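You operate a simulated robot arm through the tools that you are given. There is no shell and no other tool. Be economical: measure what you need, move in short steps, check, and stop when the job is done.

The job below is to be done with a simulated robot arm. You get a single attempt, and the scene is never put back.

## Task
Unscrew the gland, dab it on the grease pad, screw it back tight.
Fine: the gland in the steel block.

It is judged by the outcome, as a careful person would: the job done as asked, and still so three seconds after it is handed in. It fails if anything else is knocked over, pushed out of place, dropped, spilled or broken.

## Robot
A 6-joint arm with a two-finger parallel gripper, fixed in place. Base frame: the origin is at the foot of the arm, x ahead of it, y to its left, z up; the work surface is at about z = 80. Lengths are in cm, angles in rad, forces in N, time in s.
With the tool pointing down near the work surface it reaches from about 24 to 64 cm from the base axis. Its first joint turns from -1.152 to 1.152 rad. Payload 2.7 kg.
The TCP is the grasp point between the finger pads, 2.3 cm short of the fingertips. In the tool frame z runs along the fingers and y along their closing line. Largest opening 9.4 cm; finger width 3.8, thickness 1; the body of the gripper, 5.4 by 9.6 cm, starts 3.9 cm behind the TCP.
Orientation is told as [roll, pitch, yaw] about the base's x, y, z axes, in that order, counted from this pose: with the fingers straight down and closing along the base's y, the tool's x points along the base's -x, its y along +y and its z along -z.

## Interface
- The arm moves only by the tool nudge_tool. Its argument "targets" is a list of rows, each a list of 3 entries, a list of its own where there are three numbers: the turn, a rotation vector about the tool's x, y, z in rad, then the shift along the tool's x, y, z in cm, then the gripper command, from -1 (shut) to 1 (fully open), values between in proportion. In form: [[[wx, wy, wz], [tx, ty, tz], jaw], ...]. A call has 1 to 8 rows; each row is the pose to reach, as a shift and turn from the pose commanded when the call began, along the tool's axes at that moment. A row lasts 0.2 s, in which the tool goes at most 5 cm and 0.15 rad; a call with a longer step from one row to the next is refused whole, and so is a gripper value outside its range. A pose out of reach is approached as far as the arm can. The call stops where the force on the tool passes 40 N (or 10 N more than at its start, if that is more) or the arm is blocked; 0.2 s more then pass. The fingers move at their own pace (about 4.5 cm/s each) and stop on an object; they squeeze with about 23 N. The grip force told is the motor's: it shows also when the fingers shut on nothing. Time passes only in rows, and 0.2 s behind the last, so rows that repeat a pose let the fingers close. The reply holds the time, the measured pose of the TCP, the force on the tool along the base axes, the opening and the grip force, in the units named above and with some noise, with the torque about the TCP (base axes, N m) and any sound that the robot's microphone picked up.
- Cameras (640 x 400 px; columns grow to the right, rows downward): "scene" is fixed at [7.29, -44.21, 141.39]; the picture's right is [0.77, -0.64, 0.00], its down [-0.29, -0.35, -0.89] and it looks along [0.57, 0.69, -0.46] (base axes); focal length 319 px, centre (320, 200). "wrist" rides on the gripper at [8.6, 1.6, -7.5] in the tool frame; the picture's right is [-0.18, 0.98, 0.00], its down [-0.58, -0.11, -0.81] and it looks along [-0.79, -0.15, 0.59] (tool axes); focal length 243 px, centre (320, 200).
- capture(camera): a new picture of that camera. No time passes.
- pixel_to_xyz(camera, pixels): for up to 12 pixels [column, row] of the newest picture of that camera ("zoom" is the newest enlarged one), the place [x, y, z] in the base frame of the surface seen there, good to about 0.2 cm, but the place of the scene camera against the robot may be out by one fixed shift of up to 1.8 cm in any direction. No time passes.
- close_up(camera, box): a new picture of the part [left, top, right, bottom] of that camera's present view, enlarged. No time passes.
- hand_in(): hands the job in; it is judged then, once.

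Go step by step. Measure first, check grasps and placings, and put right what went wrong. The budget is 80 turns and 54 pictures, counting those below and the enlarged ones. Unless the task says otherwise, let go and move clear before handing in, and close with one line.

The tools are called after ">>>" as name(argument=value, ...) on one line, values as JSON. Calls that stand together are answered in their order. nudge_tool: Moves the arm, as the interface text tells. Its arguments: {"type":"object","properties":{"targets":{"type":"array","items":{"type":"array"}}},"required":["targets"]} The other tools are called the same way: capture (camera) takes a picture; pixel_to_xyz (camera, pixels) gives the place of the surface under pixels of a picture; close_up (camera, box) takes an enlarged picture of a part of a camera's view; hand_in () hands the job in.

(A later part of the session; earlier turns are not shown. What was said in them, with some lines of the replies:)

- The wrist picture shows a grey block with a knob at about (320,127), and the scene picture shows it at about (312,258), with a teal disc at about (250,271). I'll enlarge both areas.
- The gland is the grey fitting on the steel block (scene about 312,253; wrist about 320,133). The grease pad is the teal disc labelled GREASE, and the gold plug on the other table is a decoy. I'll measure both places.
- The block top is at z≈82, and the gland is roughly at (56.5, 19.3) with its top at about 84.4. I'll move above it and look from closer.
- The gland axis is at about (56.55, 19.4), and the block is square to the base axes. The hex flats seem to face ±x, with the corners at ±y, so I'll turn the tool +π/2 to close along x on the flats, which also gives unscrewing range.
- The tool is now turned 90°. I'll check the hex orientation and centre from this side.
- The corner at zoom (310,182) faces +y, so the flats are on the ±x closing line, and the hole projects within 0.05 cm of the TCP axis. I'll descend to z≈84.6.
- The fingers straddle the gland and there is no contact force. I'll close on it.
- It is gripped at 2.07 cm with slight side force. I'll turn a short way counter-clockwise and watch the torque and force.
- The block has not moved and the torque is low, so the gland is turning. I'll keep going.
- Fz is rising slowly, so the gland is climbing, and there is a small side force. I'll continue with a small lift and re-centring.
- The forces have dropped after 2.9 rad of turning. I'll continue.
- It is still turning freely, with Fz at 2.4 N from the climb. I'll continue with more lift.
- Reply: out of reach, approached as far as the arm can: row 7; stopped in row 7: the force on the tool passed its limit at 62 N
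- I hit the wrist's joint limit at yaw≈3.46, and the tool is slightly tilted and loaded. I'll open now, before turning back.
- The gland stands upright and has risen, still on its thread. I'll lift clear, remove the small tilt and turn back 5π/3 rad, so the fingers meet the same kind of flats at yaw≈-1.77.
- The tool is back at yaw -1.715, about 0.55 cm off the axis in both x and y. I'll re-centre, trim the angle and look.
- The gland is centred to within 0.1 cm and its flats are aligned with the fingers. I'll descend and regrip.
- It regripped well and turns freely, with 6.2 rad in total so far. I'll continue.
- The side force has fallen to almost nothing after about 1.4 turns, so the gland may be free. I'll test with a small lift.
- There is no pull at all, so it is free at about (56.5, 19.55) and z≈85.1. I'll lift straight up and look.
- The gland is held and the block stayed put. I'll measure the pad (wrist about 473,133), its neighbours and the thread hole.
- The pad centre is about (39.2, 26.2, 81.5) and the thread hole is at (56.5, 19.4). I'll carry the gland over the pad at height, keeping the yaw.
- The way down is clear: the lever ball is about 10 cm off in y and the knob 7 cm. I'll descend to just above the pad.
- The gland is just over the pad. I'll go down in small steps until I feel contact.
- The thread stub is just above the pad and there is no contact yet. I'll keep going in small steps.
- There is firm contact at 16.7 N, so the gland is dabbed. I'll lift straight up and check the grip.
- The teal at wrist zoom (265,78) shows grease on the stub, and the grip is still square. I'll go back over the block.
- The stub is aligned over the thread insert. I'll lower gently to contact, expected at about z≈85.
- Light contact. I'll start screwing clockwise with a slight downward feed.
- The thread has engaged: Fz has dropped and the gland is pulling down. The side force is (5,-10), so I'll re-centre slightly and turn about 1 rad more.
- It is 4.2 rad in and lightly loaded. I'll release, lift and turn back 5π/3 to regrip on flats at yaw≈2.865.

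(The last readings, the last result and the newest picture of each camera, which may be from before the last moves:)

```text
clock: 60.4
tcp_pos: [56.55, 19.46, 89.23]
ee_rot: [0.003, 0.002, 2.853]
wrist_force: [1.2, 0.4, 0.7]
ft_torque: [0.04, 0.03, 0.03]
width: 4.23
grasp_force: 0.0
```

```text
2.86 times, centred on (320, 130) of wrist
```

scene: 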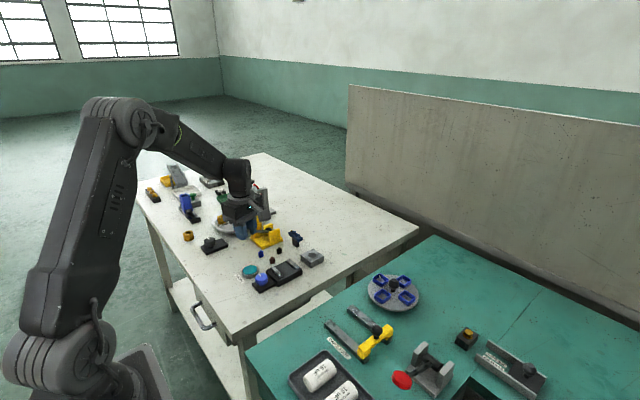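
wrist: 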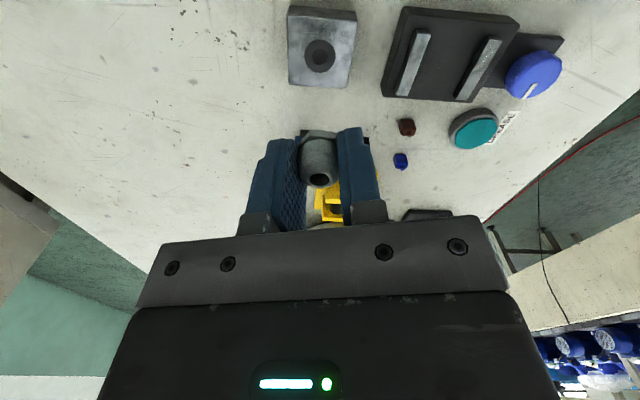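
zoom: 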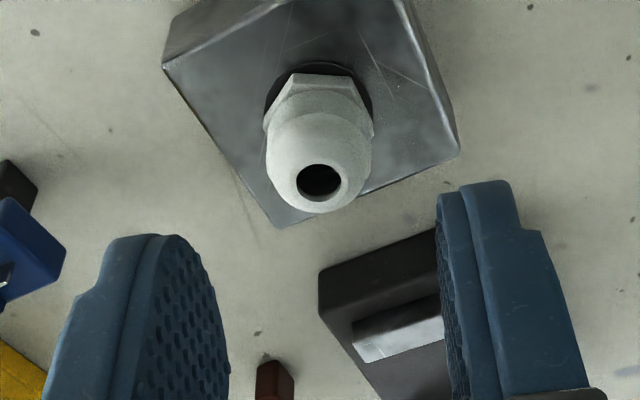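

The hole is centred, but the hex now shows a flat nearly facing the camera (zoom edge 293,75 to 352,80), so it slipped a little in the grip earlier. I'll turn -0.24 to line up with the flats, descend and regrip lower on the hex.

>>> nudge_tool(targets=[[[0, 0, -0.12], [0, 0, 0], -0.1], [[0, 0, -0.24], [0, 0, 0], -0.1], [[0, 0, -0.24], [0, 0, 2.5], -0.1], [[0, 0, -0.24], [0, 0, 4.2], -0.1], [[0, 0, -0.24], [0, 0, 4.65], -0.1], [[0, 0, -0.24], [0, 0, 4.65], -0.1]])

>>> nudge_tool(targets=[[[0, 0, 0], [0, 0, 0], -1], [[0, 0, 0], [0, 0, 0], -1], [[0, 0, 0], [0, 0, 0], -1], [[0, 0, 0], [0, 0, 0], -1]])

>>> close_up(camera="wrist", box=[256, 100, 384, 220])

```text
clock: 61.8
tcp_pos: [56.63, 19.39, 84.7]
ee_rot: [0.002, 0.001, 3.091]
wrist_force: [0.3, -0.3, 1.1]
ft_torque: [-0.04, 0.01, -0.01]
width: 4.22
grasp_force: 0.1
```

```text
clock: 62.8
tcp_pos: [56.49, 19.65, 84.69]
ee_rot: [0.001, 0.001, 3.091]
wrist_force: [0.7, 1.5, -0.3]
ft_torque: [0.07, -0.03, -0.05]
width: 2.08
grasp_force: 22.9
```

```text
3.33 times, centred on (320, 160) of wrist
```

zoom: 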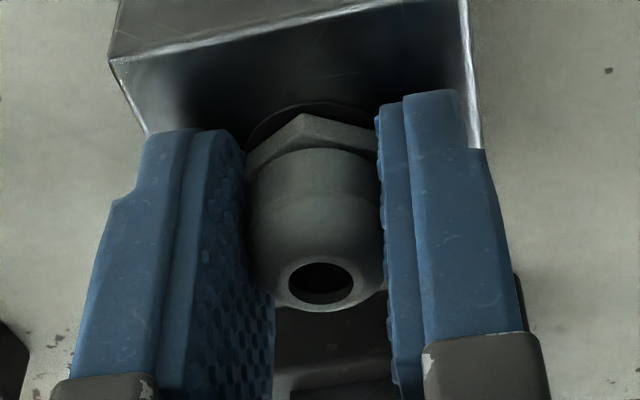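

The corner at zoom (303,115) now faces the camera, so the grip is on the flats. I'll screw in 1.2 rad at a time with light feed.

>>> nudge_tool(targets=[[[0, 0, 0.15], [0, 0, 0.01], -1], [[0, 0, 0.3], [0, 0, 0.01], -1], [[0, 0, 0.45], [0, 0, 0.02], -1], [[0, 0, 0.6], [0, 0, 0.02], -1], [[0, 0, 0.75], [0, 0, 0.03], -1], [[0, 0, 0.9], [0, 0, 0.03], -1], [[0, 0, 1.05], [0, 0, 0.04], -1], [[0, 0, 1.2], [0, 0, 0.04], -1]])

>>> nudge_tool(targets=[[[0, 0, 0.15], [0, 0, 0.01], -1], [[0, 0, 0.3], [0, 0, 0.01], -1], [[0, 0, 0.45], [0, 0, 0.02], -1], [[0, 0, 0.6], [0, 0, 0.02], -1], [[0, 0, 0.75], [0, 0, 0.03], -1], [[0, 0, 0.9], [0, 0, 0.03], -1], [[0, 0, 1.05], [0, 0, 0.04], -1], [[0, 0, 1.2], [0, 0, 0.04], -1]])

```text
clock: 64.6
tcp_pos: [56.53, 19.47, 84.53]
ee_rot: [0.0, 0.002, 1.887]
wrist_force: [-3.1, 2.0, 0.2]
ft_torque: [0.03, 0.07, 0.04]
width: 2.06
grasp_force: 22.6
```

```text
clock: 66.4
tcp_pos: [56.54, 19.44, 84.57]
ee_rot: [-0.003, 0.0, 0.689]
wrist_force: [-6.1, 3.5, 0.4]
ft_torque: [0.1, 0.08, 0.28]
width: 2.06
grasp_force: 22.6
```

The torque about z has risen to 0.28 N m, so it is starting to seat. I'll tighten in small steps and watch the torque.

>>> nudge_tool(targets=[[[0, 0, 0.08], [0.02, 0.05, 0], -1], [[0, 0, 0.16], [0.02, 0.05, 0], -1], [[0, 0, 0.24], [0.02, 0.05, 0], -1]])

```text
clock: 67.2
tcp_pos: [56.43, 19.45, 84.53]
ee_rot: [-0.002, -0.001, 0.448]
wrist_force: [-3.8, 5.5, 0.4]
ft_torque: [0.11, 0.14, 0.13]
width: 2.09
grasp_force: 23.4
```

>>> nudge_tool(targets=[[[0, 0, 0.1], [0, 0, 0.01], -1], [[0, 0, 0.2], [0, 0, 0.01], -1], [[0, 0, 0.3], [0, 0, 0.02], -1]])

>>> close_up(camera="wrist", box=[256, 100, 384, 220])

>>> close_up(camera="scene", box=[290, 230, 338, 275])

```text
clock: 68.0
tcp_pos: [56.46, 19.5, 84.51]
ee_rot: [-0.002, 0.0, 0.149]
wrist_force: [-2.9, 4.6, -0.5]
ft_torque: [0.13, 0.07, 0.31]
width: 2.05
grasp_force: 22.9
```

```text
3.33 times, centred on (320, 160) of wrist
```

zoom: 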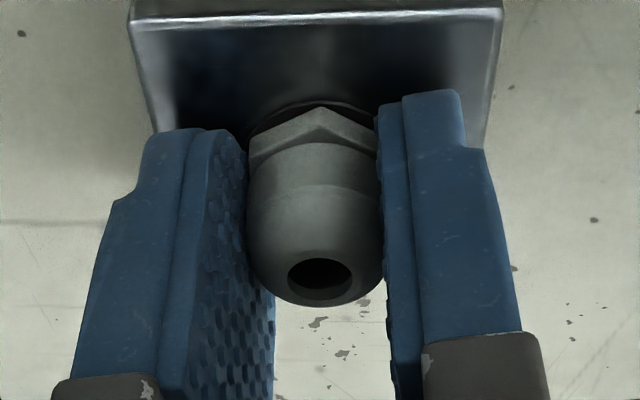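

```text
8.89 times, centred on (314, 252) of scene
```

zoom: 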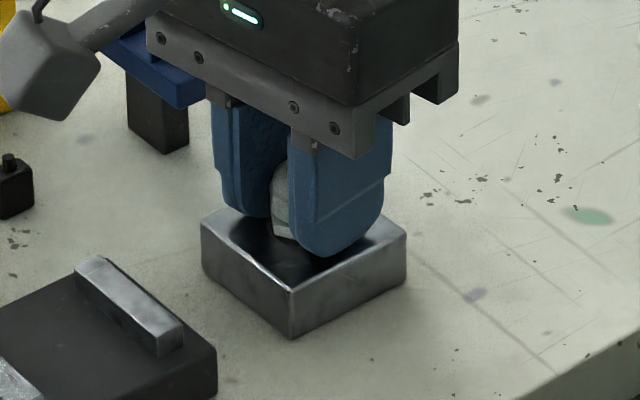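

The torque is back at 0.31, and the hex corner has shifted slightly against the fingers (zoom 318,105 vs 303,115), so the pads may be slipping on a seated gland. I'll turn a little more and compare.

>>> nudge_tool(targets=[[[0, 0, 0.08], [0, 0, 0.0], -1], [[0, 0, 0.16], [0, 0, 0.0], -1]])

>>> nudge_tool(targets=[[[0, 0, 0.08], [0, 0, 0.0], -1], [[0, 0, 0.16], [0, 0, 0.0], -1]])

>>> close_up(camera="wrist", box=[256, 100, 384, 220])

```text
clock: 68.6
tcp_pos: [56.51, 19.42, 84.51]
ee_rot: [-0.002, -0.002, -0.01]
wrist_force: [-1.0, 3.1, 0.7]
ft_torque: [0.09, 0.04, 0.18]
width: 2.1
grasp_force: 22.6
```

```text
clock: 69.2
tcp_pos: [56.43, 19.61, 84.53]
ee_rot: [-0.001, -0.001, -0.171]
wrist_force: [-0.8, 3.6, 1.0]
ft_torque: [0.17, 0.0, 0.1]
width: 2.08
grasp_force: 23.2
```

```text
3.33 times, centred on (320, 160) of wrist
```

zoom: 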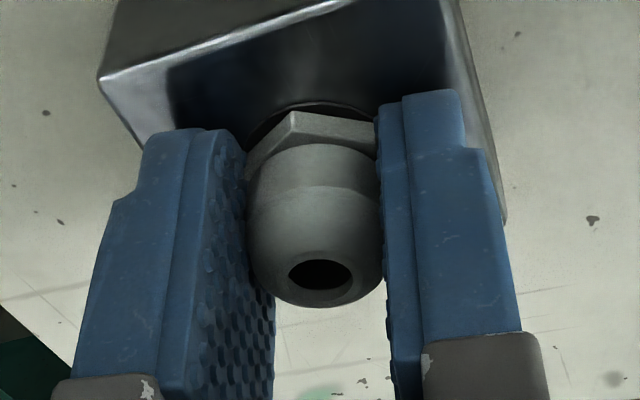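

The corner moved left by as much as the tool turned, so the gland is standing still while the pads slip on it, and it looks seated. I'll open, lift and compare with the starting picture.

>>> nudge_tool(targets=[[[0, 0, 0], [0, 0, 0], -0.1], [[0, 0, 0], [0, 0, 0], -0.1], [[0, 0, 0], [0, 0, 0], -0.1], [[0, 0, 0], [0, 0, -2], -0.1], [[0, 0, 0], [0, 0, -4.5], -0.1], [[0, 0, 0], [0, 0, -9.5], -0.1], [[0, 0, 0], [0, 0, -9.5], -0.1]])

>>> close_up(camera="wrist", box=[272, 0, 368, 105])

>>> close_up(camera="scene", box=[296, 240, 328, 260])

```text
clock: 70.8
tcp_pos: [56.48, 19.52, 94.07]
ee_rot: [-0.003, -0.002, -0.169]
wrist_force: [-0.2, 0.4, 0.2]
ft_torque: [-0.01, -0.02, -0.01]
width: 4.23
grasp_force: 0.0
```

```text
3.81 times, centred on (320, 52) of wrist
```

zoom: 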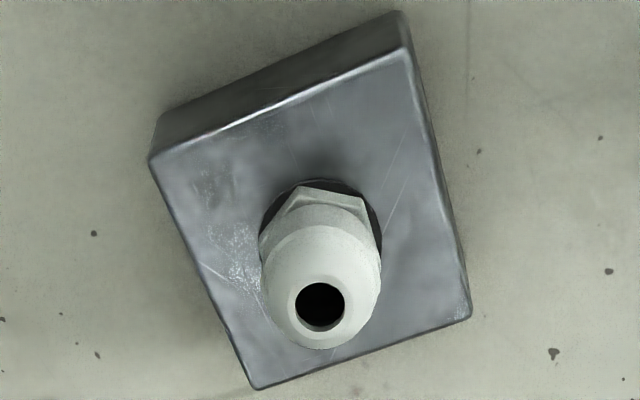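

```text
16.00 times, centred on (312, 250) of scene
```

zoom: 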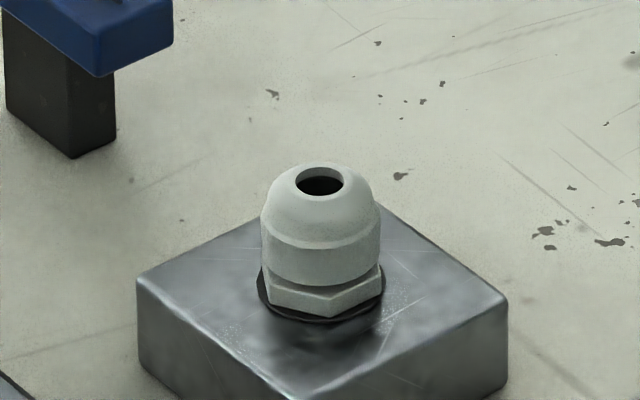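

The gland sits at the same height as at the start (top at row 163 in both zooms), but its hex corners suggest it is either about 0.45 rad short of the starting angle or past it. I'll regrip square on the flats, as low as possible, and tighten firmly.

>>> nudge_tool(targets=[[[0, 0, -0.09], [0, 0, 4], -0.1], [[0, 0, -0.09], [0, 0, 8], -0.1], [[0, 0, -0.09], [0, 0, 9.3], -0.1], [[0, 0, -0.09], [0, 0, 9.6], -0.1], [[0, 0, -0.09], [0, 0, 9.6], -1], [[0, 0, -0.09], [0, 0, 9.6], -1], [[0, 0, -0.09], [0, 0, 9.6], -1], [[0, 0, -0.09], [0, 0, 9.6], -1]])

>>> nudge_tool(targets=[[[0, 0, 0.06], [0, 0, 0], -1], [[0, 0, 0.12], [0, 0, 0], -1], [[0, 0, 0.18], [0, 0, 0], -1]])

>>> nudge_tool(targets=[[[0, 0, 0.06], [0, 0, 0], -1], [[0, 0, 0.12], [0, 0, 0], -1], [[0, 0, 0.18], [0, 0, 0], -1]])

>>> close_up(camera="wrist", box=[256, 100, 384, 220])

```text
clock: 72.6
tcp_pos: [56.6, 19.5, 84.44]
ee_rot: [-0.002, -0.003, -0.081]
wrist_force: [0.5, 2.1, 7.9]
ft_torque: [0.2, 0.15, -0.1]
width: 2.07
grasp_force: 22.3
```

```text
clock: 73.4
tcp_pos: [56.52, 19.66, 84.51]
ee_rot: [-0.002, -0.002, -0.26]
wrist_force: [-9.9, -0.2, 16.2]
ft_torque: [0.32, 0.47, 0.41]
width: 2.07
grasp_force: 22.7
```

```text
clock: 74.2
tcp_pos: [56.39, 19.53, 84.48]
ee_rot: [0.001, -0.004, -0.442]
wrist_force: [-13.9, 2.5, 19.6]
ft_torque: [0.3, 0.56, 0.37]
width: 2.07
grasp_force: 22.9
```

```text
3.33 times, centred on (320, 160) of wrist
```

zoom: 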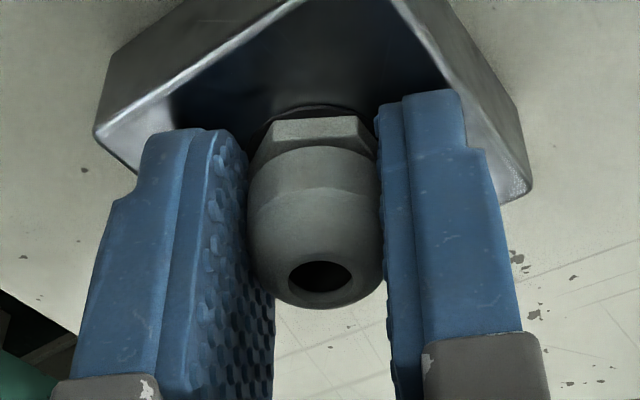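

The hex has turned against the fingers by as much as the tool moved, so the gland held still at about 0.4 N m. Some of that may be the fingertips rubbing on the block (Fz 20 N), so I'll raise slightly and give one clean final twist.

>>> nudge_tool(targets=[[[0, 0, 0], [0, 0, -0.25], -0.8], [[0, 0, 0], [0, 0, -0.25], -0.3], [[0, 0, 0], [0, 0, -0.25], -1], [[0, 0, 0], [0, 0, -0.25], -1], [[0, 0, 0], [0, 0, -0.25], -1], [[0, 0, 0], [0, 0, -0.25], -1]])

>>> nudge_tool(targets=[[[0, 0, 0.04], [0, 0, 0], -1], [[0, 0, 0.08], [0, 0, 0], -1]])

>>> nudge_tool(targets=[[[0, 0, 0.05], [0, 0, 0], -1], [[0, 0, 0.1], [0, 0, 0], -1]])

>>> nudge_tool(targets=[[[0, 0, 0.15], [0, 0, 0], -1], [[0, 0, 0.3], [0, 0, 0], -1]])

>>> close_up(camera="wrist", box=[256, 100, 384, 220])

```text
clock: 75.6
tcp_pos: [56.45, 19.53, 84.64]
ee_rot: [-0.002, -0.003, -0.44]
wrist_force: [9.1, 1.4, -4.4]
ft_torque: [0.07, -0.14, 0.01]
width: 2.06
grasp_force: 22.9
```

```text
clock: 76.2
tcp_pos: [56.47, 19.49, 84.65]
ee_rot: [-0.002, -0.001, -0.519]
wrist_force: [7.4, 1.6, -5.1]
ft_torque: [0.05, -0.17, 0.09]
width: 2.04
grasp_force: 22.8
```

```text
clock: 76.8
tcp_pos: [56.4, 19.53, 84.56]
ee_rot: [-0.001, 0.0, -0.617]
wrist_force: [-1.5, 3.7, -2.2]
ft_torque: [0.11, 0.0, 0.1]
width: 2.07
grasp_force: 23.3
```

```text
clock: 77.4
tcp_pos: [56.44, 19.47, 84.63]
ee_rot: [-0.002, -0.004, -0.923]
wrist_force: [0.3, 1.8, -2.3]
ft_torque: [0.04, -0.02, 0.29]
width: 2.08
grasp_force: 22.7
```

```text
3.33 times, centred on (320, 160) of wrist
```

zoom: 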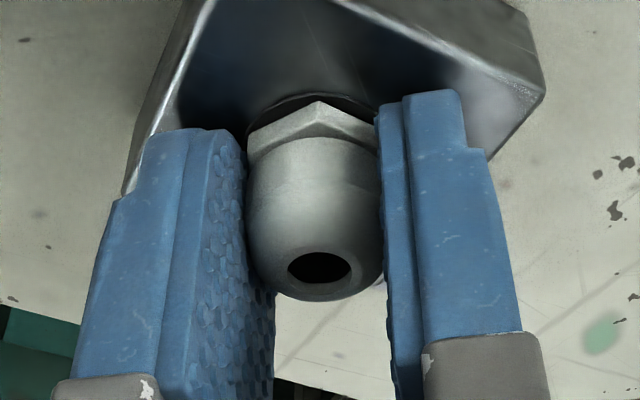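

This view matches the one at yaw 0.149, which is 60° away, so the gland has not moved at all through a further 1.07 rad of tool turn at up to 0.3 N m. It is seated and tight, so I'll release and move clear.

>>> nudge_tool(targets=[[[0, 0, 0], [0, 0, 0], 0], [[0, 0, 0], [0, 0, 0], 0], [[0, 0, 0], [0, 0, 0], 0], [[0, 0, 0], [0, 0, -2], 0], [[0, 0, 0], [0, 0, -5], 0], [[0, 0, 0], [0, 0, -9.5], 0], [[0, 0, 0], [0, 0, -14], 0], [[0, 0, 0], [0, 0, -18], 0]])

>>> close_up(camera="scene", box=[296, 240, 328, 260])

>>> close_up(camera="scene", box=[210, 210, 338, 300])

```text
clock: 79.2
tcp_pos: [56.39, 19.42, 102.71]
ee_rot: [0.001, -0.001, -0.921]
wrist_force: [-0.3, 0.1, 0.0]
ft_torque: [0.03, 0.0, -0.01]
width: 4.69
grasp_force: 0.1
```

```text
16.00 times, centred on (312, 250) of scene
```

zoom: 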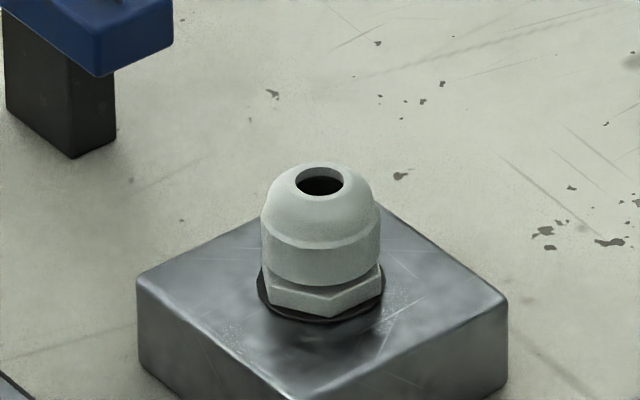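

```text
4.44 times, centred on (274, 255) of scene
```

zoom: 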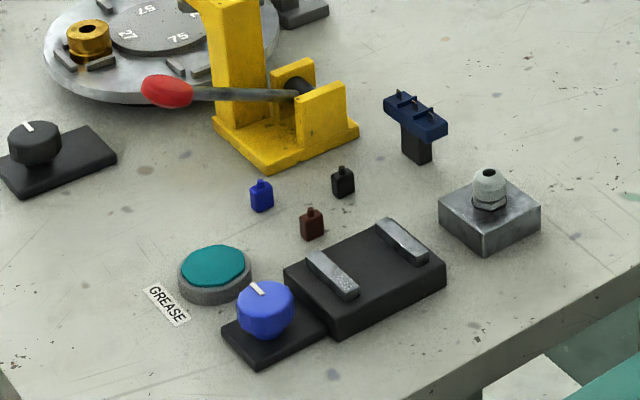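

The gland sits upright at its starting height (top at row 163), unchanged by the last twists. Everything around it is undisturbed and the arm is clear, so I'm handing in.

>>> hand_in()

```text
The job is handed in.
```

The gland was unscrewed, dabbed on the grease pad and screwed back into the steel block until it stopped turning (the fingers slip on it at about 0.3 N m). Its hex rests at a different angle than at the start.
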